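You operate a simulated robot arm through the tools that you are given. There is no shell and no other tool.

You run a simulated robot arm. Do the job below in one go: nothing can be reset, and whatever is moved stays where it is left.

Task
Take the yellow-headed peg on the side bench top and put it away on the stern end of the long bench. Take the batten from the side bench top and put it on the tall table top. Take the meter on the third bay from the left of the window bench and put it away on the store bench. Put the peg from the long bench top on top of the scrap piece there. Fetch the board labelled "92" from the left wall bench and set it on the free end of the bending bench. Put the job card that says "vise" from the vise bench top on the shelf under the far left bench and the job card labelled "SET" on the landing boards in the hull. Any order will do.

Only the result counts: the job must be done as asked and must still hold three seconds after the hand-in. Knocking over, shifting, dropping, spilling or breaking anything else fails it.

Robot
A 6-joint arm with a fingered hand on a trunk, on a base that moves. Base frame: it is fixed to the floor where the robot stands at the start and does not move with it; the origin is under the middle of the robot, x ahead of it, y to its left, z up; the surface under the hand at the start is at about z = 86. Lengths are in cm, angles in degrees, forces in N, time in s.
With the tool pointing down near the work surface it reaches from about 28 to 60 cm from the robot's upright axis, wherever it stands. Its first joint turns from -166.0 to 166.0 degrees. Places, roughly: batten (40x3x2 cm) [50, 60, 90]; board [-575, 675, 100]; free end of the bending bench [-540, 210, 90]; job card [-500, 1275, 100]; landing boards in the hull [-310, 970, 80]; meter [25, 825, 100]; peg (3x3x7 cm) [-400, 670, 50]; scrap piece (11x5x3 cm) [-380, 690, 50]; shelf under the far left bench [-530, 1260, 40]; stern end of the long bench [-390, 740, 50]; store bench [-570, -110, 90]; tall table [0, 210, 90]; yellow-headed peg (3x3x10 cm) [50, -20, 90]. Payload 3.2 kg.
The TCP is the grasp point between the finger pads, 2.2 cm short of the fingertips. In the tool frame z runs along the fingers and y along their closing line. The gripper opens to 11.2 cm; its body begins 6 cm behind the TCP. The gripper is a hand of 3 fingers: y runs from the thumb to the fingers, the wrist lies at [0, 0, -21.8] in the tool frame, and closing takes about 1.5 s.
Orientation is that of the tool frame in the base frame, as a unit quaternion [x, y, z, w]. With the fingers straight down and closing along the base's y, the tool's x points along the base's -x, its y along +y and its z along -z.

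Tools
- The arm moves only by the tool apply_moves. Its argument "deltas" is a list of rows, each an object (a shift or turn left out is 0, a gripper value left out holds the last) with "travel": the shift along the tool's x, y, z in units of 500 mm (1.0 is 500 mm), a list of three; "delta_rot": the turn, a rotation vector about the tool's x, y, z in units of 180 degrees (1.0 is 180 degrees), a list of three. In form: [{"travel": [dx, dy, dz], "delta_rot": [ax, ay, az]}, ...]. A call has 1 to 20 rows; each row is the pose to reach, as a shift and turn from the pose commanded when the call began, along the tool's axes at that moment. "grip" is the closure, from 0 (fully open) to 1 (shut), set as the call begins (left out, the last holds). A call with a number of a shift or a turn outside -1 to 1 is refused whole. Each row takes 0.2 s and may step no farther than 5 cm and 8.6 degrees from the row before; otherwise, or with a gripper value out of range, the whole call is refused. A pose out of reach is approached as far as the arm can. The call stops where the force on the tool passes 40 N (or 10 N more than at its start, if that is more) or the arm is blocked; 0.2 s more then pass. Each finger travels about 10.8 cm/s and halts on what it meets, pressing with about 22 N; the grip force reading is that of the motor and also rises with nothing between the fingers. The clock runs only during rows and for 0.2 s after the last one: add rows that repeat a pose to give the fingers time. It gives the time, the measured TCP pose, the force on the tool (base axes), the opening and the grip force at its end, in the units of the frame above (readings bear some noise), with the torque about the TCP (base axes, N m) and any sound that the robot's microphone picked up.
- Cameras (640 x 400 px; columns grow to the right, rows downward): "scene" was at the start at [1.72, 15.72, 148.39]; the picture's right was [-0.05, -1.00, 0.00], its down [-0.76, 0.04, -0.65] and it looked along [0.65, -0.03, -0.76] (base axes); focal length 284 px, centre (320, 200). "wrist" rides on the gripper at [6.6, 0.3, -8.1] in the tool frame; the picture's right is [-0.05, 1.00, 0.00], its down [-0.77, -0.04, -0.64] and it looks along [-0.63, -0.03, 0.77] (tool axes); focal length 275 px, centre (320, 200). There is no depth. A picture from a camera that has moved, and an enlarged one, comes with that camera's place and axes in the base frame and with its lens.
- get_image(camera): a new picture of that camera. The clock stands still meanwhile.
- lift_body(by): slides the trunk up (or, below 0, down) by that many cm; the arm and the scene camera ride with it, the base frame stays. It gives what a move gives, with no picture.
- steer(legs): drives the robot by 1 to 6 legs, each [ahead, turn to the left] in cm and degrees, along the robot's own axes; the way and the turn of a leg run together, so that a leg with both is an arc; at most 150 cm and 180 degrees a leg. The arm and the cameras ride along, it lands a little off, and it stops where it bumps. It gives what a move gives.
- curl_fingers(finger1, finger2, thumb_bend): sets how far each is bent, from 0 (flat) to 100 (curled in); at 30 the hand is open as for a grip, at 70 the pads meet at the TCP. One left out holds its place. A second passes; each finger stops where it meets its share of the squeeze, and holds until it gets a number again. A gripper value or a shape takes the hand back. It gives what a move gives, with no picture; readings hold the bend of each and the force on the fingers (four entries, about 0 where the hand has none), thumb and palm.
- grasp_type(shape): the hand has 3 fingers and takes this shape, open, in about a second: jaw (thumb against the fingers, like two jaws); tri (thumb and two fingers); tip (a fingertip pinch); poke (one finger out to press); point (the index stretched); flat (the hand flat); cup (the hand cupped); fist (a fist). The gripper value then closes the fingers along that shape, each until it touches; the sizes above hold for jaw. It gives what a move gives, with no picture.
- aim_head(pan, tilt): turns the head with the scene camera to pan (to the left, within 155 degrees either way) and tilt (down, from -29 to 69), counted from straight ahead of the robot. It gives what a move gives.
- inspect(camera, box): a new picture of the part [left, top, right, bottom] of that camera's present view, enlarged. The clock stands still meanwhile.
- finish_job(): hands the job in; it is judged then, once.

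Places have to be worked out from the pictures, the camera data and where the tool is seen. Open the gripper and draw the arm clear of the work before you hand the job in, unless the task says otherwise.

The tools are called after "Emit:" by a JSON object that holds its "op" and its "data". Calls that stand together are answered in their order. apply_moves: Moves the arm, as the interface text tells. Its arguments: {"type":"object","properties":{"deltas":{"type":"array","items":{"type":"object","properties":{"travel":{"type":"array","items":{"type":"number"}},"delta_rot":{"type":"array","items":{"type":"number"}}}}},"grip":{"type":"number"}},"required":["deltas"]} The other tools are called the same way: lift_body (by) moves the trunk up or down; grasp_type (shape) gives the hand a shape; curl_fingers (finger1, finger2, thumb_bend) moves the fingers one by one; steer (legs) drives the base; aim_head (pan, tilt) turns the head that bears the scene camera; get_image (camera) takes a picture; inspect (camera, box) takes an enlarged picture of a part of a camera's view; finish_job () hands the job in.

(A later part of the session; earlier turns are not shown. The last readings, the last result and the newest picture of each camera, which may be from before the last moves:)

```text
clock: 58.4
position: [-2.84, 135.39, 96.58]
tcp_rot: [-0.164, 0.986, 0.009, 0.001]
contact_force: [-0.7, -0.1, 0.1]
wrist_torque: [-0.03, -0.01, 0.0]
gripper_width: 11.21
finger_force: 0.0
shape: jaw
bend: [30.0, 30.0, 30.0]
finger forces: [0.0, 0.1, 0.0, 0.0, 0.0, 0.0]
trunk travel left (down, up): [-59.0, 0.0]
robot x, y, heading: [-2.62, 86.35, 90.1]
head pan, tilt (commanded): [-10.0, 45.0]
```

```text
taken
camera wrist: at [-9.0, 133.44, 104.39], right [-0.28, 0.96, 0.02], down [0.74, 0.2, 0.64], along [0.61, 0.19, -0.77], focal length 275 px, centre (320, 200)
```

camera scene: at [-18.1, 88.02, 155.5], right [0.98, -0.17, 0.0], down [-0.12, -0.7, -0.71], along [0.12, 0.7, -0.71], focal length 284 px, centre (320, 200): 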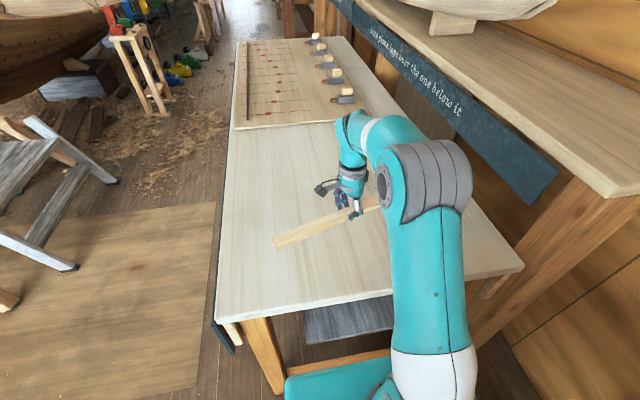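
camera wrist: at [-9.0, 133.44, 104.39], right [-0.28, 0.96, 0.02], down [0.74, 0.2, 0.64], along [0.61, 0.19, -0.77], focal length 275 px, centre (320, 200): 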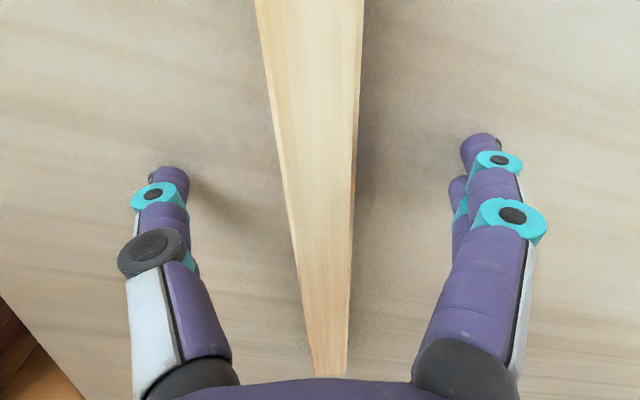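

Batten rests on the table and the fingers are clear of it. I lift, draw the hand back, and drive back toward the yellow-headed peg.

Emit:
{"op": "apply_moves", "data": {"deltas": [{"travel": [0, 0, -0.08]}, {"travel": [0, 0, -0.16]}, {"travel": [0, 0, -0.24], "delta_rot": [0.0054, 0.0016, 0]}, {"travel": [0.024, -0.07, -0.28], "delta_rot": [0.0054, 0.0016, 0]}, {"travel": [0.048, -0.14, -0.3], "delta_rot": [0.0054, 0.0016, 0]}, {"travel": [0.071, -0.208, -0.3], "delta_rot": [0.0054, 0.0016, 0]}]}}

Emit:
{"op": "get_image", "data": {"camera": "scene"}}

Emit:
{"op": "steer", "data": {"legs": [[0, -10], [-95, 0], [0, -80]]}}

Emit:
{"op": "aim_head", "data": {"pan": -15, "tilt": 50}}

Emit:
{"op": "get_image", "data": {"camera": "scene"}}

```text
clock: 59.8
position: [-2.73, 123.98, 111.47]
tcp_rot: [-0.164, 0.987, 0.001, 0.001]
contact_force: [-0.2, 0.4, -0.6]
wrist_torque: [0.01, -0.03, 0.02]
gripper_width: 11.16
finger_force: 0.1
shape: jaw
bend: [30.0, 30.0, 30.0]
finger forces: [0.0, 0.0, 0.0, 0.0, 0.0, 0.0]
trunk travel left (down, up): [-59.0, 0.0]
robot x, y, heading: [-3.0, 86.23, 89.8]
head pan, tilt (commanded): [-10.0, 45.0]
```

```text
taken
camera scene: at [-18.1, 87.8, 155.5], right [0.98, -0.17, 0.0], down [-0.12, -0.7, -0.71], along [0.12, 0.7, -0.71], focal length 284 px, centre (320, 200)
```

scene: 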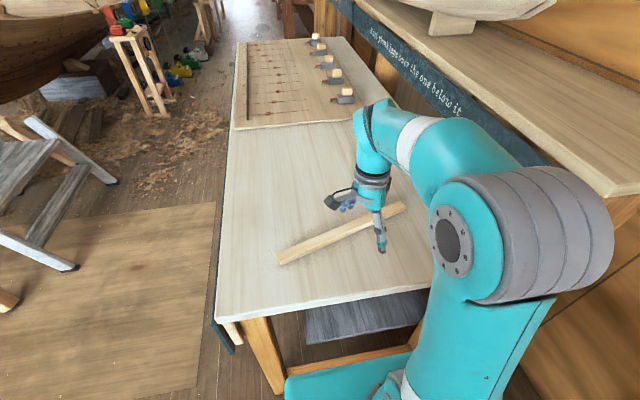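

```text
clock: 68.9
position: [18.28, -8.3, 111.5]
tcp_rot: [0.589, 0.808, -0.001, 0.001]
contact_force: [0.3, 0.0, -1.2]
wrist_torque: [0.03, 0.0, 0.01]
gripper_width: 11.19
finger_force: 0.0
shape: jaw
bend: [30.0, 30.0, 30.0]
finger forces: [0.0, 0.0, 0.0, 0.0, 0.0, 0.0]
trunk travel left (down, up): [-59.0, 0.0]
robot x, y, heading: [-19.93, -7.06, -1.1]
head pan, tilt (commanded): [-10.0, 45.0]
```

```text
clock: 69.6
position: [18.07, -8.18, 111.32]
tcp_rot: [0.591, 0.807, 0.0, 0.001]
contact_force: [0.0, 1.0, 0.4]
wrist_torque: [0.01, 0.01, 0.01]
gripper_width: 11.18
finger_force: 0.2
shape: jaw
bend: [30.0, 30.0, 30.0]
finger forces: [0.0, 0.0, 0.0, 0.0, 0.0, 0.0]
trunk travel left (down, up): [-59.0, 0.0]
robot x, y, heading: [-19.72, -6.89, -1.0]
head pan, tilt (commanded): [-15.0, 50.0]
```

```text
taken
camera scene: at [-17.9, 6.86, 154.81], right [-0.28, -0.96, 0.0], down [-0.74, 0.21, -0.64], along [0.62, -0.18, -0.77], focal length 284 px, centre (320, 200)
```

scene: 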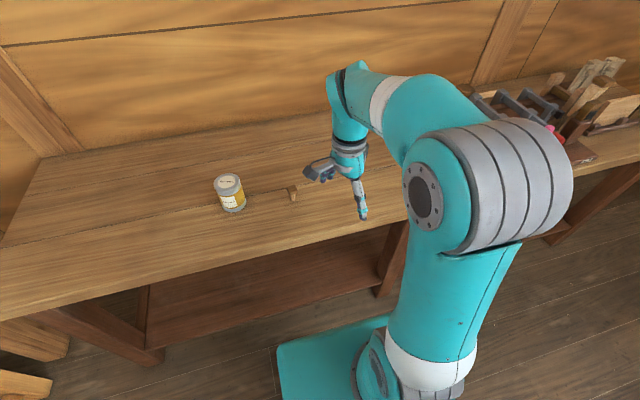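

The hand is clear. I drive 18 cm forward toward the bench to bring the peg within reach.

Emit:
{"op": "steer", "data": {"legs": [[18, 0]]}}

Emit:
{"op": "get_image", "data": {"camera": "wrist"}}

Emit:
{"op": "get_image", "data": {"camera": "scene"}}

```text
clock: 71.1
position: [35.94, -8.53, 111.37]
tcp_rot: [0.59, 0.807, 0.0, 0.001]
contact_force: [0.7, -0.5, -0.5]
wrist_torque: [-0.05, 0.03, 0.01]
gripper_width: 11.18
finger_force: 0.1
shape: jaw
bend: [30.0, 30.0, 30.0]
finger forces: [0.0, 0.1, 0.1, 0.0, 0.1, 0.1]
trunk travel left (down, up): [-59.0, 0.0]
robot x, y, heading: [-1.55, -7.34, -1.1]
head pan, tilt (commanded): [-15.0, 50.0]
```

```text
taken
camera wrist: at [34.41, -2.09, 119.32], right [0.97, 0.26, 0.0], down [0.2, -0.74, 0.64], along [0.17, -0.61, -0.77], focal length 275 px, centre (320, 200)
```

wrist: 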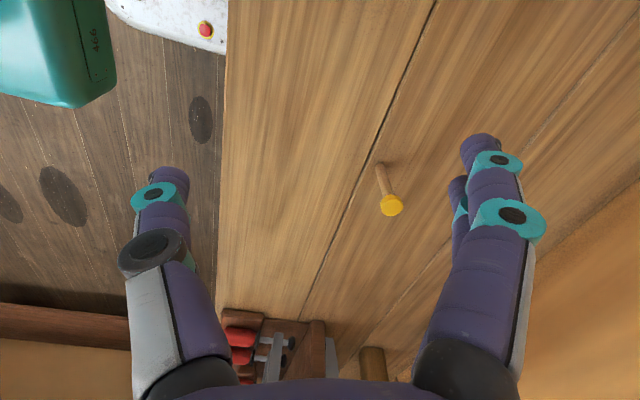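

```text
taken
camera scene: at [-0.04, 6.51, 154.81], right [-0.28, -0.96, 0.0], down [-0.74, 0.21, -0.64], along [0.62, -0.18, -0.77], focal length 284 px, centre (320, 200)
```

scene: 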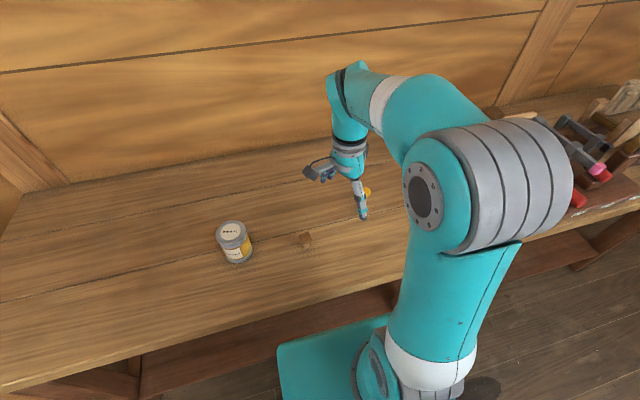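

The peg stands at about [47.9,-19.8]. I move above it at z≈104 and check alignment before lowering around it.

Emit:
{"op": "apply_moves", "data": {"deltas": [{"travel": [-0.072, 0.04, 0.037]}, {"travel": [-0.144, 0.08, 0.074]}, {"travel": [-0.216, 0.12, 0.111]}, {"travel": [-0.2878, 0.1598, 0.148]}]}}

Emit:
{"op": "get_image", "data": {"camera": "wrist"}}

```text
clock: 72.1
position: [47.96, -20.02, 103.8]
tcp_rot: [0.591, 0.807, 0.0, 0.0]
contact_force: [0.9, 1.0, -0.2]
wrist_torque: [0.0, -0.03, 0.02]
gripper_width: 11.21
finger_force: 0.0
shape: jaw
bend: [30.0, 30.0, 30.0]
finger forces: [0.0, 0.0, 0.0, 0.0, 0.0, 0.0]
trunk travel left (down, up): [-59.0, 0.0]
robot x, y, heading: [-2.3, -7.57, -0.9]
head pan, tilt (commanded): [-15.0, 50.0]
```

```text
taken
camera wrist: at [46.44, -13.69, 111.83], right [0.97, 0.26, 0.0], down [0.2, -0.75, 0.64], along [0.17, -0.61, -0.77], focal length 275 px, centre (320, 200)
```

wrist: 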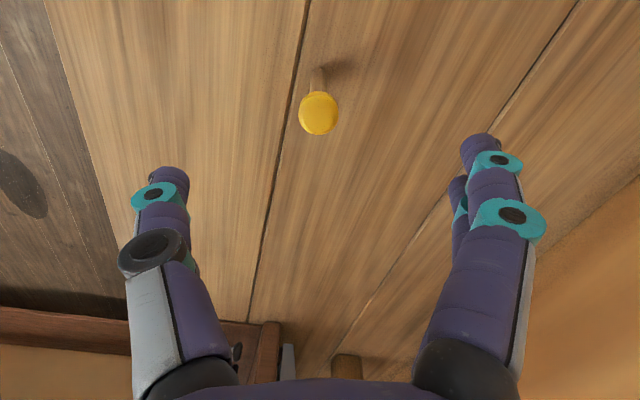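

The peg head lies right under the tool centre. I descend to z≈91.8 around the shaft.

Emit:
{"op": "apply_moves", "data": {"deltas": [{"travel": [0, 0, 0.06]}, {"travel": [0, 0, 0.12]}, {"travel": [0, 0, 0.18]}, {"travel": [0, 0, 0.22]}, {"travel": [0, 0, 0.24]}]}}

Emit:
{"op": "get_image", "data": {"camera": "wrist"}}

```text
clock: 73.3
position: [47.94, -19.91, 92.15]
tcp_rot: [0.59, 0.807, -0.001, 0.001]
contact_force: [0.4, 0.1, 0.5]
wrist_torque: [0.01, 0.0, 0.02]
gripper_width: 11.19
finger_force: 0.1
shape: jaw
bend: [30.0, 30.0, 30.0]
finger forces: [0.0, 0.1, 0.0, 0.0, 0.0, 0.1]
trunk travel left (down, up): [-59.0, 0.0]
robot x, y, heading: [-2.04, -7.64, -1.0]
head pan, tilt (commanded): [-15.0, 50.0]
```

```text
taken
camera wrist: at [46.31, -13.4, 99.99], right [0.97, 0.26, 0.0], down [0.2, -0.74, 0.64], along [0.17, -0.61, -0.77], focal length 275 px, centre (320, 200)
```

wrist: 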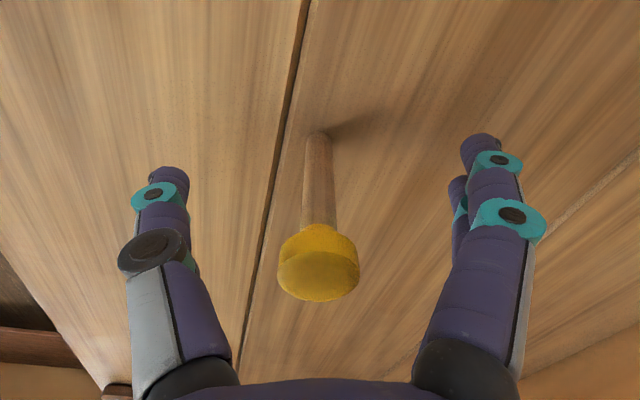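

Perfectly centred. I close the hand on the peg's shaft.

Emit:
{"op": "apply_moves", "data": {"deltas": [{"travel": [0, 0, 0]}, {"travel": [0, 0, 0]}, {"travel": [0, 0, 0]}, {"travel": [0, 0, 0]}, {"travel": [0, 0, 0]}, {"travel": [0, 0, 0]}, {"travel": [0, 0, 0]}, {"travel": [0, 0, 0]}, {"travel": [0, 0, 0]}], "grip": 1}}

Emit:
{"op": "get_image", "data": {"camera": "wrist"}}

```text
clock: 75.3
position: [47.95, -19.96, 92.08]
tcp_rot: [0.59, 0.807, -0.001, 0.001]
contact_force: [0.3, 1.1, 0.4]
wrist_torque: [-0.01, 0.02, 0.01]
gripper_width: 0.0
finger_force: 22.1
shape: jaw
bend: [63.0, 71.0, 71.0]
finger forces: [0.1, 12.7, 0.0, 0.0, 19.5, 0.0]
trunk travel left (down, up): [-59.0, 0.0]
robot x, y, heading: [-1.73, -7.21, -1.2]
head pan, tilt (commanded): [-15.0, 50.0]
```

```text
taken
camera wrist: at [46.31, -13.41, 100.01], right [0.97, 0.26, 0.0], down [0.2, -0.74, 0.64], along [0.17, -0.61, -0.77], focal length 275 px, centre (320, 200)
```

wrist: 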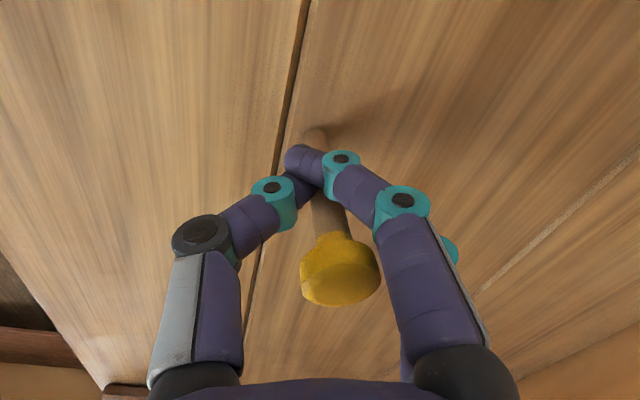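

The reading shows the fingers met (width 0, finger 1 unloaded) and the peg leaned slightly, so the shaft may sit in the gap between the fingers. I look closer before doing anything.

Emit:
{"op": "inspect", "data": {"camera": "wrist", "box": [220, 90, 460, 320]}}

Emit:
{"op": "inspect", "data": {"camera": "scene", "box": [290, 90, 450, 250]}}

```text
1.74 times, centred on (340, 205) of wrist
camera zoom: at [46.31, -13.41, 100.01], right [0.97, 0.26, 0.0], down [0.2, -0.74, 0.64], along [0.17, -0.61, -0.77], focal length 479 px, centre (285, 191)
```

zoom: 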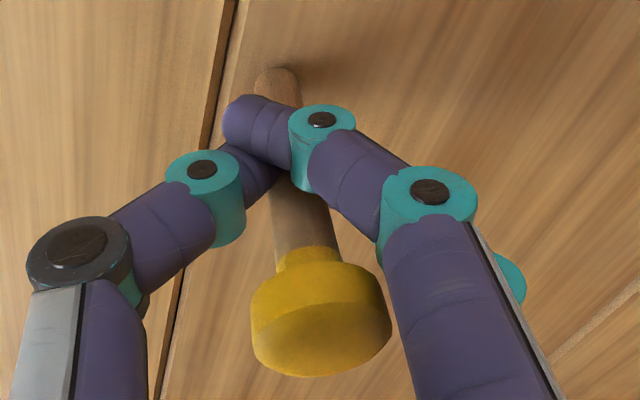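

```text
2.50 times, centred on (370, 170) of scene
camera zoom: at [-0.16, 6.51, 154.81], right [-0.28, -0.96, 0.0], down [-0.74, 0.21, -0.64], along [0.62, -0.18, -0.77], focal length 710 px, centre (195, 275)
```

zoom: 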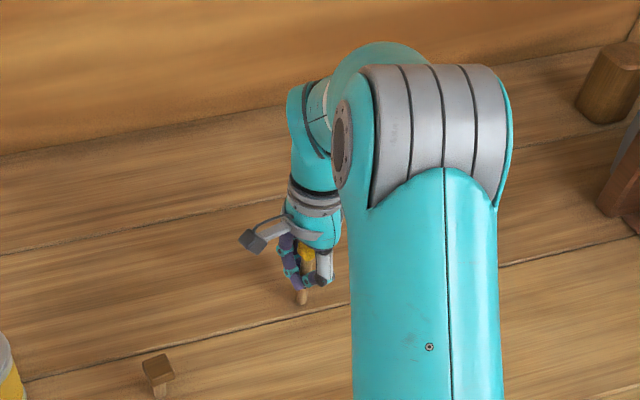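

The shaft appears pinched between the thumb and the far finger. I test with a 1.5 cm lift and look at whether the peg comes along.

Emit:
{"op": "apply_moves", "data": {"deltas": [{"travel": [0, 0, -0.01]}, {"travel": [0, 0, -0.02]}, {"travel": [0, 0, -0.03]}]}}

Emit:
{"op": "inspect", "data": {"camera": "wrist", "box": [220, 90, 460, 320]}}

Emit:
{"op": "inspect", "data": {"camera": "scene", "box": [290, 90, 450, 250]}}

```text
clock: 76.1
position: [47.85, -19.8, 93.55]
tcp_rot: [0.59, 0.807, 0.0, 0.001]
contact_force: [0.0, 0.2, -0.5]
wrist_torque: [0.01, 0.01, -0.03]
gripper_width: 0.0
finger_force: 22.9
shape: jaw
bend: [63.0, 71.0, 71.0]
finger forces: [0.1, 12.7, 0.1, 0.0, 19.4, 0.1]
trunk travel left (down, up): [-59.0, 0.0]
robot x, y, heading: [-1.91, -7.43, -1.2]
head pan, tilt (commanded): [-15.0, 50.0]
```

```text
1.74 times, centred on (340, 205) of wrist
camera zoom: at [46.32, -13.43, 101.47], right [0.97, 0.26, 0.0], down [0.2, -0.74, 0.64], along [0.17, -0.61, -0.77], focal length 479 px, centre (285, 191)
```

zoom: 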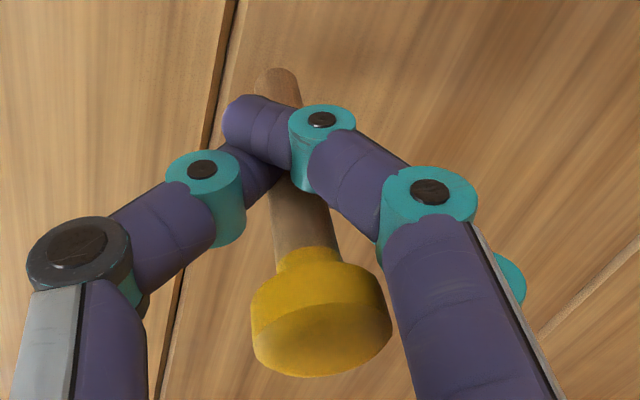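

```text
2.50 times, centred on (370, 170) of scene
camera zoom: at [-0.16, 6.51, 154.81], right [-0.28, -0.96, 0.0], down [-0.74, 0.21, -0.64], along [0.62, -0.18, -0.77], focal length 710 px, centre (195, 275)
```

zoom: 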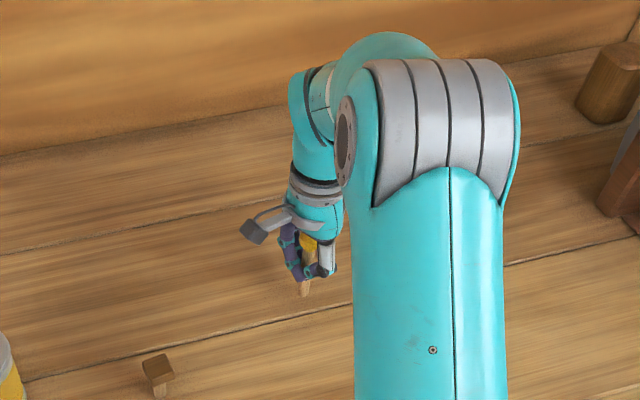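

The peg comes up with the hand, held steadily with a slight lean. I lift it clear, draw in, and back away from the bench, then look down the route.

Emit:
{"op": "apply_moves", "data": {"deltas": [{"travel": [0, 0, -0.08]}, {"travel": [0, 0, -0.16]}, {"travel": [0, 0, -0.24]}, {"travel": [0.066, -0.042, -0.29]}, {"travel": [0.132, -0.084, -0.32]}, {"travel": [0.198, -0.126, -0.34]}, {"travel": [0.263, -0.168, -0.34]}]}}

Emit:
{"op": "steer", "data": {"legs": [[-35, 0], [0, 80]]}}

Emit:
{"op": "steer", "data": {"legs": [[0, 80]]}}

Emit:
{"op": "aim_head", "data": {"pan": 0, "tilt": 20}}

Emit:
{"op": "get_image", "data": {"camera": "scene"}}

Emit:
{"op": "get_image", "data": {"camera": "wrist"}}

```text
clock: 77.7
position: [35.78, -9.87, 110.52]
tcp_rot: [0.59, 0.807, 0.0, 0.001]
contact_force: [-0.4, -0.4, 0.4]
wrist_torque: [-0.01, 0.02, 0.0]
gripper_width: 0.0
finger_force: 22.3
shape: jaw
bend: [64.0, 71.0, 71.0]
finger forces: [0.0, 12.4, 0.0, 0.0, 19.0, 0.1]
trunk travel left (down, up): [-59.0, 0.0]
robot x, y, heading: [-1.5, -7.27, -1.0]
head pan, tilt (commanded): [-15.0, 50.0]
```

```text
clock: 83.4
position: [-28.39, 29.77, 110.51]
tcp_rot: [-0.064, 0.998, 0.0, 0.001]
contact_force: [-0.1, 0.4, -0.1]
wrist_torque: [0.04, -0.01, 0.01]
gripper_width: 0.0
finger_force: 21.8
shape: jaw
bend: [64.0, 71.0, 71.0]
finger forces: [0.0, 12.1, 0.0, 0.1, 18.4, 0.0]
trunk travel left (down, up): [-59.0, 0.0]
robot x, y, heading: [-37.31, -6.64, 78.6]
head pan, tilt (commanded): [-15.0, 50.0]
```

```text
clock: 87.2
position: [-71.83, 8.63, 110.5]
tcp_rot: [-0.689, 0.725, 0.001, 0.001]
contact_force: [0.6, 0.5, -0.3]
wrist_torque: [0.0, -0.01, 0.05]
gripper_width: 0.0
finger_force: 21.8
shape: jaw
bend: [64.0, 71.0, 71.0]
finger forces: [0.0, 11.9, 0.0, 0.0, 18.2, 0.0]
trunk travel left (down, up): [-59.0, 0.0]
robot x, y, heading: [-37.45, -6.75, 158.3]
head pan, tilt (commanded): [-15.0, 50.0]
```

```text
clock: 88.2
position: [-71.86, 8.7, 110.5]
tcp_rot: [-0.689, 0.725, 0.001, 0.001]
contact_force: [0.1, 0.1, 0.1]
wrist_torque: [-0.01, -0.02, 0.03]
gripper_width: 0.0
finger_force: 21.7
shape: jaw
bend: [64.0, 71.0, 71.0]
finger forces: [0.0, 11.8, 0.1, 0.0, 18.2, 0.1]
trunk travel left (down, up): [-59.0, 0.0]
robot x, y, heading: [-37.43, -7.47, 158.3]
head pan, tilt (commanded): [0.0, 20.0]
```

```text
taken
camera scene: at [-46.67, -21.59, 159.36], right [0.37, 0.93, 0.0], down [0.32, -0.13, -0.94], along [-0.87, 0.35, -0.34], focal length 284 px, centre (320, 200)
```

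scene: 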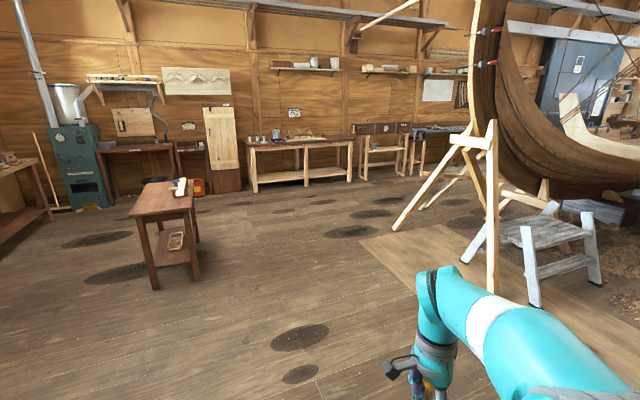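

```text
taken
camera wrist: at [-72.41, 2.01, 118.52], right [-1.0, 0.1, 0.0], down [0.08, 0.77, 0.64], along [0.06, 0.63, -0.77], focal length 275 px, centre (320, 200)
```

wrist: 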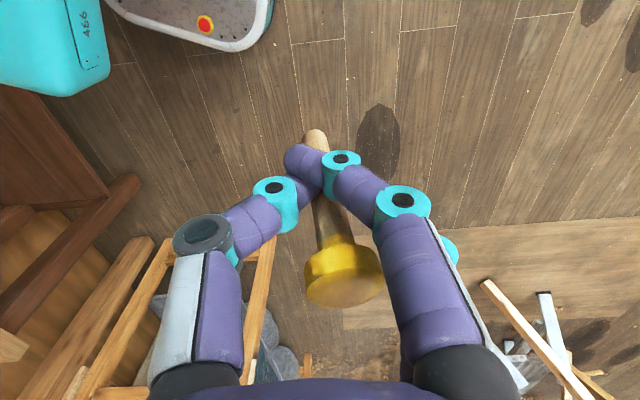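

The finger forces creep down slightly (12.7→11.8 N). I zoom in to check whether the peg is shifting in the grip before the long drive.

Emit:
{"op": "inspect", "data": {"camera": "wrist", "box": [220, 90, 460, 320]}}

Emit:
{"op": "inspect", "data": {"camera": "scene", "box": [360, 330, 480, 400]}}

```text
1.74 times, centred on (340, 205) of wrist
camera zoom: at [-72.41, 2.01, 118.52], right [-1.0, 0.1, 0.0], down [0.08, 0.77, 0.64], along [0.06, 0.63, -0.77], focal length 479 px, centre (285, 191)
```

zoom: 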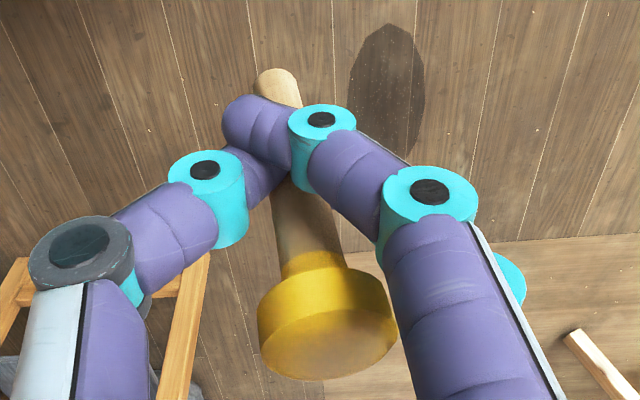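

```text
5.33 times, centred on (420, 365) of scene
camera zoom: at [-46.67, -21.59, 159.36], right [0.37, 0.93, 0.0], down [0.32, -0.13, -0.94], along [-0.87, 0.35, -0.34], focal length 1515 px, centre (-213, -680)
```

zoom: 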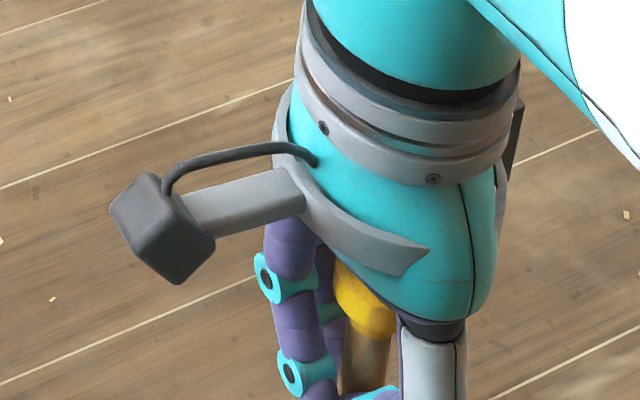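

The peg is slowly pivoting in this pinch, so I'd rather not carry it 9 m like that. I return to the side bench to set it down upright (correcting the ~6° lean) and re-grip it better.

Emit:
{"op": "steer", "data": {"legs": [[0, -159], [35, 0]]}}

Emit:
{"op": "get_image", "data": {"camera": "wrist"}}

```text
clock: 97.0
position: [34.79, -13.1, 110.51]
tcp_rot: [0.608, 0.794, -0.001, 0.001]
contact_force: [0.1, -0.2, -0.4]
wrist_torque: [-0.02, 0.02, 0.02]
gripper_width: 0.01
finger_force: 22.2
shape: jaw
bend: [64.0, 71.0, 71.0]
finger forces: [0.0, 11.7, 0.0, 0.0, 17.9, 0.0]
trunk travel left (down, up): [-59.0, 0.0]
robot x, y, heading: [-2.74, -9.17, -3.7]
head pan, tilt (commanded): [0.0, 20.0]
```

```text
taken
camera wrist: at [33.48, -6.56, 118.5], right [0.98, 0.22, 0.0], down [0.17, -0.75, 0.64], along [0.14, -0.62, -0.77], focal length 275 px, centre (320, 200)
```

wrist: 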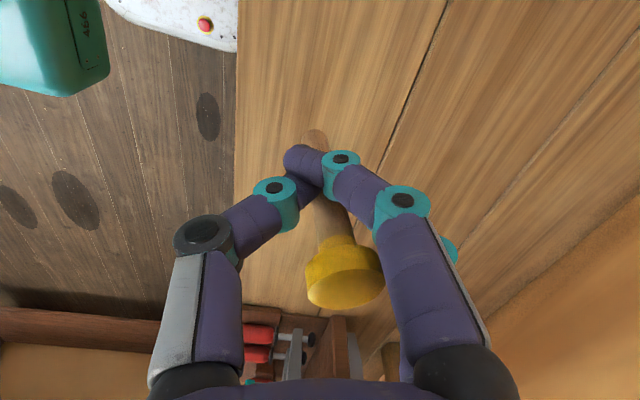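

I move over free bench surface at about [45,-18], tilting the tool to bring the peg upright.

Emit:
{"op": "apply_moves", "data": {"deltas": [{"travel": [-0.03, 0.034, 0.06], "delta_rot": [-0.0055, 0.0046, 0]}, {"travel": [-0.06, 0.068, 0.12], "delta_rot": [-0.0111, 0.0093, 0]}, {"travel": [-0.09, 0.103, 0.18], "delta_rot": [-0.0166, 0.0139, 0]}, {"travel": [-0.12, 0.137, 0.24], "delta_rot": [-0.0222, 0.0186, 0]}, {"travel": [-0.15, 0.171, 0.3], "delta_rot": [-0.0277, 0.0232, 0]}]}}

Emit:
{"op": "aim_head", "data": {"pan": -20, "tilt": 45}}

Emit:
{"op": "get_image", "data": {"camera": "wrist"}}

Emit:
{"op": "get_image", "data": {"camera": "scene"}}

```text
clock: 98.2
position: [44.89, -18.16, 95.58]
tcp_rot: [0.607, 0.793, 0.056, -0.002]
contact_force: [0.6, -0.2, -0.3]
wrist_torque: [-0.02, -0.01, 0.01]
gripper_width: 0.01
finger_force: 21.8
shape: jaw
bend: [64.0, 71.0, 72.0]
finger forces: [0.0, 11.7, 0.0, 0.1, 17.9, 0.1]
trunk travel left (down, up): [-59.0, 0.0]
robot x, y, heading: [-2.89, -9.04, -3.6]
head pan, tilt (commanded): [0.0, 20.0]
```

```text
clock: 99.1
position: [44.96, -18.14, 95.5]
tcp_rot: [0.606, 0.793, 0.056, -0.002]
contact_force: [0.2, -0.5, 0.3]
wrist_torque: [0.01, -0.05, 0.0]
gripper_width: 0.0
finger_force: 21.5
shape: jaw
bend: [64.0, 71.0, 72.0]
finger forces: [0.0, 11.7, 0.0, 0.0, 18.0, 0.0]
trunk travel left (down, up): [-59.0, 0.0]
robot x, y, heading: [-2.83, -9.28, -3.6]
head pan, tilt (commanded): [-20.0, 45.0]
```

```text
taken
camera wrist: at [43.02, -12.35, 104.09], right [0.97, 0.21, 0.08], down [0.13, -0.81, 0.57], along [0.19, -0.55, -0.81], focal length 275 px, centre (320, 200)
```

wrist: 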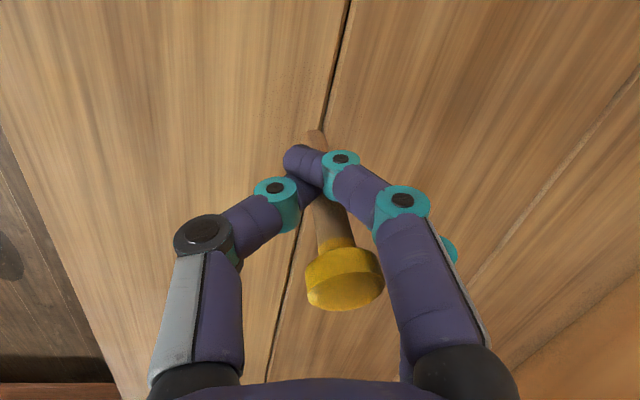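

```text
taken
camera scene: at [-0.35, 4.2, 155.51], right [-0.4, -0.92, 0.0], down [-0.65, 0.28, -0.71], along [0.65, -0.28, -0.71], focal length 284 px, centre (320, 200)
```

scene: 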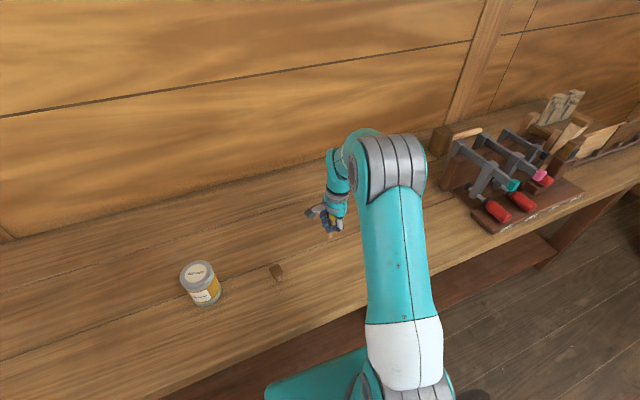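

The peg now looks vertical. I lower 3 cm, then creep down until a light contact force shows.

Emit:
{"op": "apply_moves", "data": {"deltas": [{"travel": [-0.0021, -0.0026, 0.03]}, {"travel": [-0.0043, -0.0052, 0.0595]}]}}

Emit:
{"op": "apply_moves", "data": {"deltas": [{"travel": [-0.0003, -0.0003, 0.004]}, {"travel": [-0.0006, -0.0007, 0.008]}]}}

```text
clock: 99.7
position: [44.95, -18.24, 92.69]
tcp_rot: [0.606, 0.793, 0.057, -0.002]
contact_force: [0.9, -0.1, 0.3]
wrist_torque: [0.04, 0.01, 0.0]
gripper_width: 0.02
finger_force: 22.0
shape: jaw
bend: [64.0, 71.0, 72.0]
finger forces: [0.0, 11.7, 0.1, 0.1, 18.0, 0.0]
trunk travel left (down, up): [-59.0, 0.0]
robot x, y, heading: [-2.76, -8.99, -3.2]
head pan, tilt (commanded): [-20.0, 45.0]
```

```text
clock: 100.3
position: [44.81, -18.11, 92.13]
tcp_rot: [0.606, 0.793, 0.057, -0.001]
contact_force: [0.2, 0.6, 0.3]
wrist_torque: [0.0, -0.03, -0.01]
gripper_width: 0.0
finger_force: 23.0
shape: jaw
bend: [64.0, 71.0, 72.0]
finger forces: [0.1, 11.7, 0.1, 0.1, 17.9, 0.0]
trunk travel left (down, up): [-59.0, 0.0]
robot x, y, heading: [-2.97, -9.34, -3.7]
head pan, tilt (commanded): [-20.0, 45.0]
```

No contact yet at 92.1; I keep creeping down in 1–2 mm steps.

Emit:
{"op": "apply_moves", "data": {"deltas": [{"travel": [-0.0002, -0.0003, 0.003]}]}}

Emit:
{"op": "apply_moves", "data": {"deltas": [{"travel": [-0.0002, -0.0003, 0.003]}]}}

Emit:
{"op": "apply_moves", "data": {"deltas": [{"travel": [-0.0002, -0.0003, 0.003]}]}}

```text
clock: 100.7
position: [44.92, -18.09, 91.95]
tcp_rot: [0.606, 0.793, 0.057, -0.002]
contact_force: [-0.2, 0.4, 0.7]
wrist_torque: [-0.02, -0.03, -0.02]
gripper_width: 0.02
finger_force: 21.9
shape: jaw
bend: [64.0, 71.0, 72.0]
finger forces: [0.0, 11.6, 0.1, 0.0, 17.9, 0.0]
trunk travel left (down, up): [-59.0, 0.0]
robot x, y, heading: [-2.83, -9.11, -3.7]
head pan, tilt (commanded): [-20.0, 45.0]
```

```text
clock: 101.1
position: [44.99, -18.04, 91.8]
tcp_rot: [0.607, 0.793, 0.057, -0.001]
contact_force: [0.7, -0.1, 4.2]
wrist_torque: [-0.02, 0.0, 0.01]
gripper_width: 0.03
finger_force: 22.1
shape: jaw
bend: [64.0, 71.0, 72.0]
finger forces: [0.1, 12.7, 0.0, 0.1, 19.2, 0.1]
trunk travel left (down, up): [-59.0, 0.0]
robot x, y, heading: [-2.72, -8.99, -3.5]
head pan, tilt (commanded): [-20.0, 45.0]
```

```text
clock: 101.5
position: [44.9, -18.12, 91.75]
tcp_rot: [0.606, 0.793, 0.058, 0.0]
contact_force: [0.9, -0.3, 13.1]
wrist_torque: [-0.04, -0.06, 0.0]
gripper_width: 0.01
finger_force: 22.2
shape: jaw
bend: [64.0, 71.0, 72.0]
finger forces: [0.1, 14.5, 0.0, 0.1, 21.7, 0.0]
trunk travel left (down, up): [-59.0, 0.0]
robot x, y, heading: [-2.83, -9.22, -3.7]
head pan, tilt (commanded): [-20.0, 45.0]
```

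Contact at z≈91.8 with 13 N, pressing the base flat. I ease up slightly and open the fingers a bit, then check the peg.

Emit:
{"op": "apply_moves", "data": {"deltas": [{"travel": [0.0001, 0.0001, -0.002]}]}}

Emit:
{"op": "apply_moves", "data": {"deltas": [{"travel": [0, 0, 0]}, {"travel": [0, 0, 0]}, {"travel": [0, 0, 0]}], "grip": 0.8}}

Emit:
{"op": "inspect", "data": {"camera": "wrist", "box": [220, 90, 460, 320]}}

```text
clock: 101.9
position: [44.89, -17.99, 91.67]
tcp_rot: [0.606, 0.794, 0.057, -0.001]
contact_force: [0.3, -0.4, 9.3]
wrist_torque: [-0.04, -0.06, 0.03]
gripper_width: 0.01
finger_force: 21.8
shape: jaw
bend: [64.0, 71.0, 72.0]
finger forces: [0.1, 14.2, 0.1, 0.1, 21.0, 0.1]
trunk travel left (down, up): [-59.0, 0.0]
robot x, y, heading: [-3.04, -8.82, -3.8]
head pan, tilt (commanded): [-20.0, 45.0]
```

```text
clock: 102.7
position: [45.02, -18.1, 91.78]
tcp_rot: [0.606, 0.793, 0.056, -0.002]
contact_force: [-0.1, 1.0, 0.1]
wrist_torque: [0.03, 0.02, -0.02]
gripper_width: 2.19
finger_force: 0.1
shape: jaw
bend: [73.0, 73.0, 70.0]
finger forces: [0.0, 0.0, 0.0, 0.1, 0.0, 0.1]
trunk travel left (down, up): [-59.0, 0.0]
robot x, y, heading: [-2.44, -9.03, -3.5]
head pan, tilt (commanded): [-20.0, 45.0]
```

```text
1.74 times, centred on (340, 205) of wrist
camera zoom: at [43.17, -12.33, 100.16], right [0.97, 0.21, 0.08], down [0.13, -0.81, 0.57], along [0.19, -0.55, -0.82], focal length 479 px, centre (285, 191)
```

zoom: 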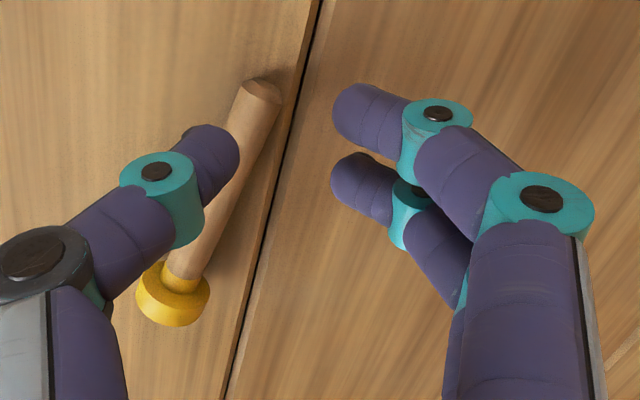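

The peg has tipped over onto the bench (nothing else touched). I raise the hand straight up and see how it lies.

Emit:
{"op": "apply_moves", "data": {"deltas": [{"travel": [0.0071, 0.0086, -0.099]}, {"travel": [0.0142, 0.0173, -0.19], "delta_rot": [0.0138, -0.0116, 0]}, {"travel": [0.0142, 0.0173, -0.22], "delta_rot": [0.0277, -0.0232, 0]}]}}

Emit:
{"op": "get_image", "data": {"camera": "wrist"}}

```text
clock: 103.5
position: [44.74, -18.27, 102.83]
tcp_rot: [0.607, 0.794, -0.001, 0.001]
contact_force: [-0.6, 0.8, 0.1]
wrist_torque: [-0.01, 0.01, 0.01]
gripper_width: 2.24
finger_force: 0.2
shape: jaw
bend: [73.0, 73.0, 70.0]
finger forces: [0.0, 0.0, 0.0, 0.1, 0.1, 0.0]
trunk travel left (down, up): [-59.0, 0.0]
robot x, y, heading: [-2.81, -8.65, -3.8]
head pan, tilt (commanded): [-20.0, 45.0]
```

```text
taken
camera wrist: at [43.38, -11.69, 110.77], right [0.98, 0.22, 0.0], down [0.17, -0.75, 0.64], along [0.14, -0.62, -0.77], focal length 275 px, centre (320, 200)
```

wrist: 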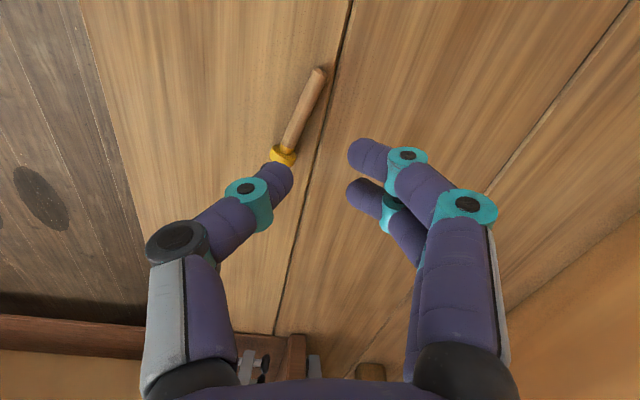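

The peg now lies from [44.6,-17.7] (foot) to [42.8,-25.7] (head). Lying, it suits this jaw grip much better: I rotate 28° clockwise to close across the shaft and go above its middle.

Emit:
{"op": "apply_moves", "data": {"deltas": [{"travel": [-0.0139, -0.0087, 0.034], "delta_rot": [0, 0, 0.0389]}, {"travel": [-0.0277, -0.0173, 0.068], "delta_rot": [0, 0, 0.0778]}, {"travel": [-0.0416, -0.026, 0.102], "delta_rot": [0, 0, 0.1167]}, {"travel": [-0.0554, -0.0346, 0.136], "delta_rot": [0, 0, 0.1556]}, {"travel": [-0.0554, -0.0346, 0.136], "delta_rot": [0, 0, 0.1556]}, {"travel": [-0.0554, -0.0346, 0.136], "delta_rot": [0, 0, 0.1556]}], "grip": 0}}

Emit:
{"op": "get_image", "data": {"camera": "wrist"}}

```text
clock: 104.9
position: [43.94, -21.14, 95.97]
tcp_rot: [0.782, 0.623, 0.001, 0.001]
contact_force: [0.3, -0.5, 0.0]
wrist_torque: [0.02, 0.04, 0.02]
gripper_width: 11.17
finger_force: 0.0
shape: jaw
bend: [30.0, 30.0, 30.0]
finger forces: [0.1, 0.0, 0.0, 0.0, 0.1, 0.0]
trunk travel left (down, up): [-59.0, 0.0]
robot x, y, heading: [-2.73, -9.11, -3.5]
head pan, tilt (commanded): [-20.0, 45.0]
```

```text
taken
camera wrist: at [45.76, -14.84, 104.02], right [0.96, -0.27, 0.0], down [-0.21, -0.74, 0.64], along [-0.17, -0.61, -0.77], focal length 275 px, centre (320, 200)
```

wrist: 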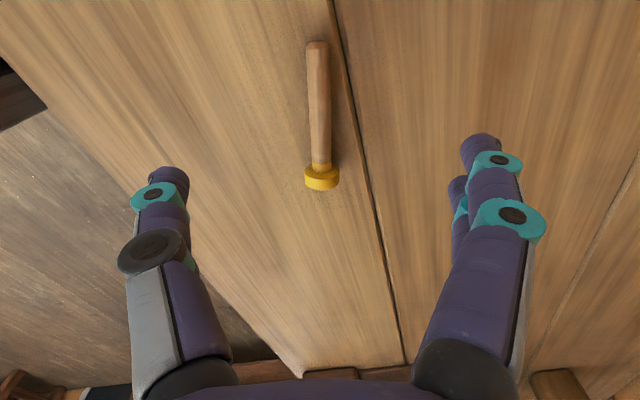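

Well centred and aligned with the shaft. I lower to z≈88.5 and close.

Emit:
{"op": "apply_moves", "data": {"deltas": [{"travel": [0, -0.001, 0.06]}, {"travel": [0, -0.001, 0.11]}, {"travel": [0, -0.001, 0.135]}, {"travel": [0, -0.001, 0.149]}]}}

Emit:
{"op": "apply_moves", "data": {"deltas": [{"travel": [0, 0, 0]}, {"travel": [0, 0, 0]}, {"travel": [0, 0, 0]}, {"travel": [0, 0, 0]}, {"travel": [0, 0, 0]}, {"travel": [0, 0, 0]}, {"travel": [0, 0, 0]}, {"travel": [0, 0, 0]}, {"travel": [0, 0, 0]}], "grip": 1}}

Emit:
{"op": "inspect", "data": {"camera": "wrist", "box": [200, 60, 460, 320]}}

```text
clock: 105.9
position: [43.76, -21.2, 88.61]
tcp_rot: [0.781, 0.625, 0.0, 0.001]
contact_force: [-0.3, 0.3, 0.4]
wrist_torque: [0.01, -0.01, -0.02]
gripper_width: 11.16
finger_force: 0.1
shape: jaw
bend: [30.0, 30.0, 30.0]
finger forces: [0.0, 0.1, 0.1, 0.0, 0.0, 0.0]
trunk travel left (down, up): [-59.0, 0.0]
robot x, y, heading: [-2.82, -9.18, -3.5]
head pan, tilt (commanded): [-20.0, 45.0]
```

```text
clock: 107.9
position: [43.86, -21.19, 88.51]
tcp_rot: [0.782, 0.623, 0.0, 0.001]
contact_force: [-0.4, 0.5, 0.9]
wrist_torque: [-0.02, -0.01, 0.02]
gripper_width: 0.84
finger_force: 21.5
shape: jaw
bend: [72.0, 72.0, 70.0]
finger forces: [9.5, 9.7, 0.0, 0.1, 19.0, 0.1]
trunk travel left (down, up): [-59.0, 0.0]
robot x, y, heading: [-2.83, -9.08, -3.7]
head pan, tilt (commanded): [-20.0, 45.0]
```

```text
1.54 times, centred on (330, 190) of wrist
camera zoom: at [45.68, -14.79, 96.54], right [0.96, -0.27, 0.0], down [-0.21, -0.74, 0.64], along [-0.17, -0.61, -0.77], focal length 424 px, centre (305, 215)
```

zoom: 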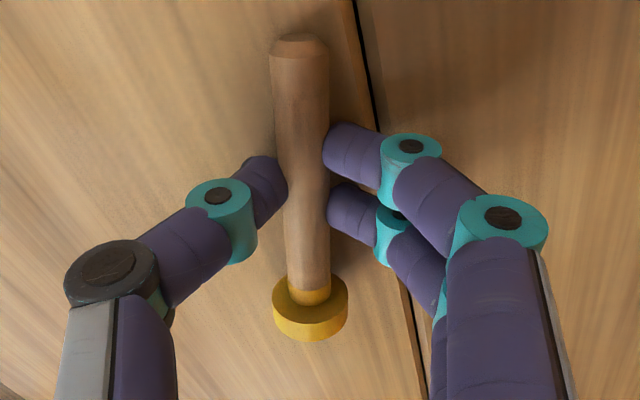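

Now it's a firm three-point grip (9.5/9.7/19 N). I lift, draw in, back away and head for the left side of the hull.

Emit:
{"op": "apply_moves", "data": {"deltas": [{"travel": [0, 0, -0.09]}, {"travel": [0, 0, -0.18]}, {"travel": [0, 0, -0.27]}, {"travel": [0.033, -0.063, -0.33]}, {"travel": [0.066, -0.126, -0.38]}, {"travel": [0.099, -0.19, -0.42]}, {"travel": [0.131, -0.251, -0.43]}]}}

Emit:
{"op": "steer", "data": {"legs": [[-35, 0], [0, 163]]}}

Emit:
{"op": "aim_head", "data": {"pan": 0, "tilt": 20}}

Emit:
{"op": "get_image", "data": {"camera": "scene"}}

Emit:
{"op": "get_image", "data": {"camera": "wrist"}}

```text
clock: 109.5
position: [33.14, -11.97, 109.88]
tcp_rot: [0.781, 0.624, 0.001, 0.001]
contact_force: [-0.7, -0.3, -0.8]
wrist_torque: [0.03, 0.02, -0.02]
gripper_width: 0.82
finger_force: 21.9
shape: jaw
bend: [72.0, 72.0, 70.0]
finger forces: [9.1, 9.3, 0.1, 0.0, 18.4, 0.0]
trunk travel left (down, up): [-59.0, 0.0]
robot x, y, heading: [-2.82, -9.09, -3.6]
head pan, tilt (commanded): [-20.0, 45.0]
```

```text
clock: 118.4
position: [-70.16, 8.18, 109.95]
tcp_rot: [-0.484, 0.875, 0.001, 0.0]
contact_force: [0.2, 0.3, -0.8]
wrist_torque: [-0.02, 0.02, -0.02]
gripper_width: 0.82
finger_force: 22.2
shape: jaw
bend: [72.0, 72.0, 70.0]
finger forces: [9.1, 9.0, 0.1, 0.1, 18.0, 0.0]
trunk travel left (down, up): [-59.0, 0.0]
robot x, y, heading: [-37.13, -6.82, 157.0]
head pan, tilt (commanded): [-20.0, 45.0]
```

```text
clock: 119.3
position: [-70.16, 8.11, 109.89]
tcp_rot: [-0.483, 0.876, -0.001, -0.001]
contact_force: [-0.2, -0.2, 0.4]
wrist_torque: [0.0, 0.0, -0.03]
gripper_width: 0.8
finger_force: 22.0
shape: jaw
bend: [72.0, 72.0, 70.0]
finger forces: [9.0, 9.0, 0.0, 0.0, 18.0, 0.0]
trunk travel left (down, up): [-59.0, 0.0]
robot x, y, heading: [-37.07, -6.71, 157.1]
head pan, tilt (commanded): [0.0, 20.0]
```

```text
taken
camera scene: at [-46.77, -21.15, 159.36], right [0.39, 0.92, 0.0], down [0.32, -0.13, -0.94], along [-0.86, 0.37, -0.34], focal length 284 px, centre (320, 200)
```

scene: 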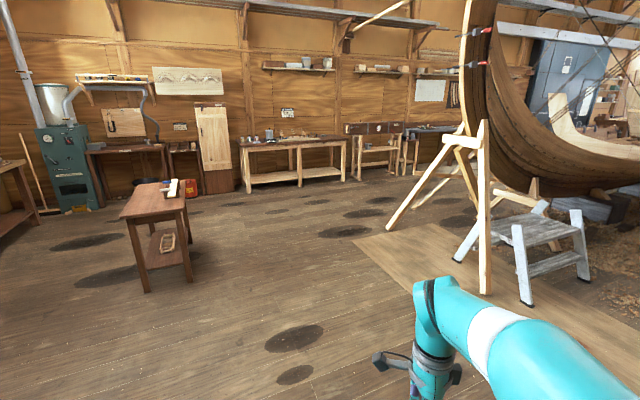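

```text
taken
camera wrist: at [-73.83, 2.69, 117.91], right [-0.82, 0.57, 0.0], down [0.44, 0.63, 0.64], along [0.36, 0.52, -0.77], focal length 275 px, centre (320, 200)
```

wrist: 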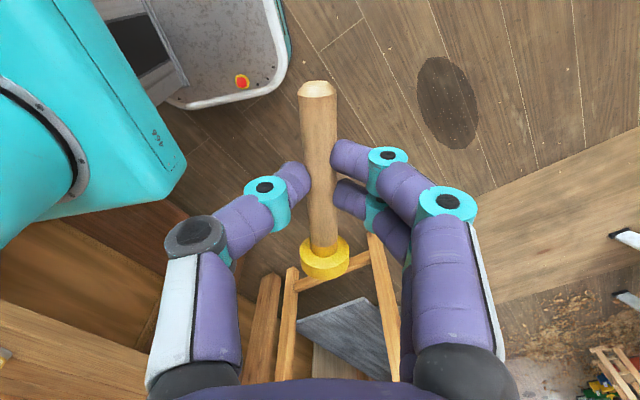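

The route past the bow tripod (left foot ≈[-315,190]) and the small table (≈[-320,-65]) is open. I drive to about [-430,130].

Emit:
{"op": "steer", "data": {"legs": [[0, 3.5], [140, 0], [140, 0], [136, 0]]}}

Emit:
{"op": "aim_head", "data": {"pan": -70, "tilt": 20}}

Emit:
{"op": "get_image", "data": {"camera": "scene"}}

Emit:
{"op": "aim_head", "data": {"pan": -20, "tilt": 20}}

Emit:
{"op": "get_image", "data": {"camera": "scene"}}

Emit:
{"op": "aim_head", "data": {"pan": 45, "tilt": 20}}

Emit:
{"op": "get_image", "data": {"camera": "scene"}}

```text
clock: 139.6
position: [-463.86, 135.61, 109.94]
tcp_rot: [-0.519, 0.855, 0.001, -0.001]
contact_force: [0.0, -0.1, 0.1]
wrist_torque: [0.0, -0.02, 0.01]
gripper_width: 0.79
finger_force: 21.9
shape: jaw
bend: [72.0, 72.0, 70.0]
finger forces: [9.0, 9.1, 0.1, 0.1, 18.0, 0.1]
trunk travel left (down, up): [-59.0, 0.0]
robot x, y, heading: [-429.39, 123.76, 161.6]
head pan, tilt (commanded): [0.0, 20.0]
```

```text
clock: 141.0
position: [-463.82, 135.64, 109.9]
tcp_rot: [-0.518, 0.855, 0.002, -0.001]
contact_force: [0.2, -0.6, 0.2]
wrist_torque: [-0.02, 0.01, 0.0]
gripper_width: 0.79
finger_force: 22.1
shape: jaw
bend: [72.0, 72.0, 70.0]
finger forces: [8.9, 9.0, 0.0, 0.1, 18.1, 0.0]
trunk travel left (down, up): [-59.0, 0.0]
robot x, y, heading: [-429.62, 123.54, 161.7]
head pan, tilt (commanded): [-70.0, 20.0]
```

```text
taken
camera scene: at [-429.54, 114.77, 159.37], right [1.0, 0.03, 0.0], down [0.01, -0.34, -0.94], along [-0.03, 0.94, -0.34], focal length 284 px, centre (320, 200)
```

scene: 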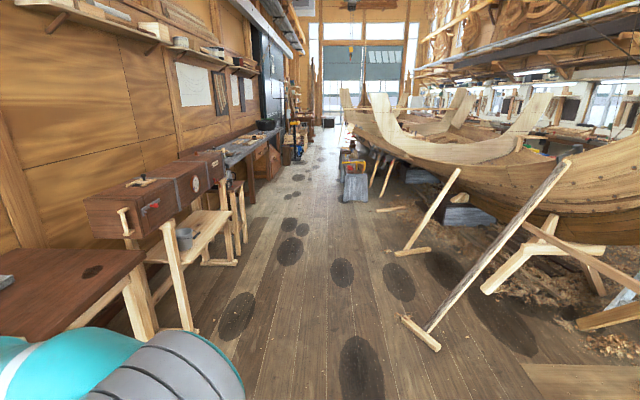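

```text
clock: 142.2
position: [-463.74, 135.59, 110.01]
tcp_rot: [-0.519, 0.855, 0.0, 0.0]
contact_force: [0.3, -0.7, -0.5]
wrist_torque: [-0.02, -0.02, 0.02]
gripper_width: 0.78
finger_force: 22.2
shape: jaw
bend: [72.0, 72.0, 70.0]
finger forces: [9.0, 9.0, 0.0, 0.0, 18.1, 0.0]
trunk travel left (down, up): [-59.0, 0.0]
robot x, y, heading: [-429.97, 123.62, 161.9]
head pan, tilt (commanded): [-20.0, 20.0]
```

```text
taken
camera scene: at [-436.56, 111.24, 159.37], right [0.62, 0.78, 0.0], down [0.27, -0.21, -0.94], along [-0.74, 0.58, -0.34], focal length 284 px, centre (320, 200)
```

scene: 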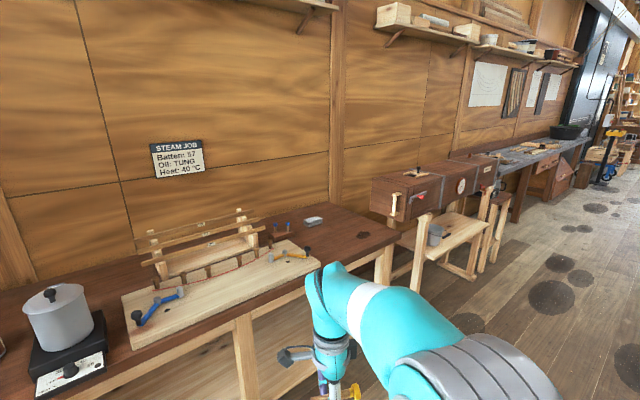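

```text
clock: 143.5
position: [-463.78, 135.55, 109.88]
tcp_rot: [-0.519, 0.855, 0.001, 0.0]
contact_force: [0.9, 0.6, -0.3]
wrist_torque: [0.02, -0.04, -0.01]
gripper_width: 0.81
finger_force: 22.1
shape: jaw
bend: [72.0, 72.0, 70.0]
finger forces: [9.0, 9.1, 0.1, 0.1, 18.0, 0.0]
trunk travel left (down, up): [-59.0, 0.0]
robot x, y, heading: [-429.74, 123.65, 161.8]
head pan, tilt (commanded): [45.0, 20.0]
```

```text
taken
camera scene: at [-437.58, 101.29, 159.37], right [-0.45, 0.89, 0.0], down [0.31, 0.15, -0.94], along [-0.84, -0.42, -0.34], focal length 284 px, centre (320, 200)
```

scene: 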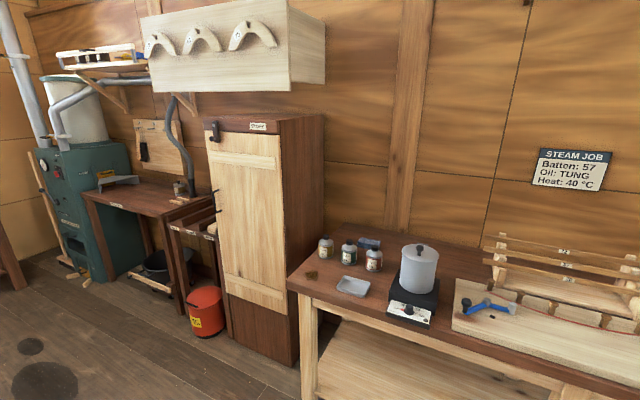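

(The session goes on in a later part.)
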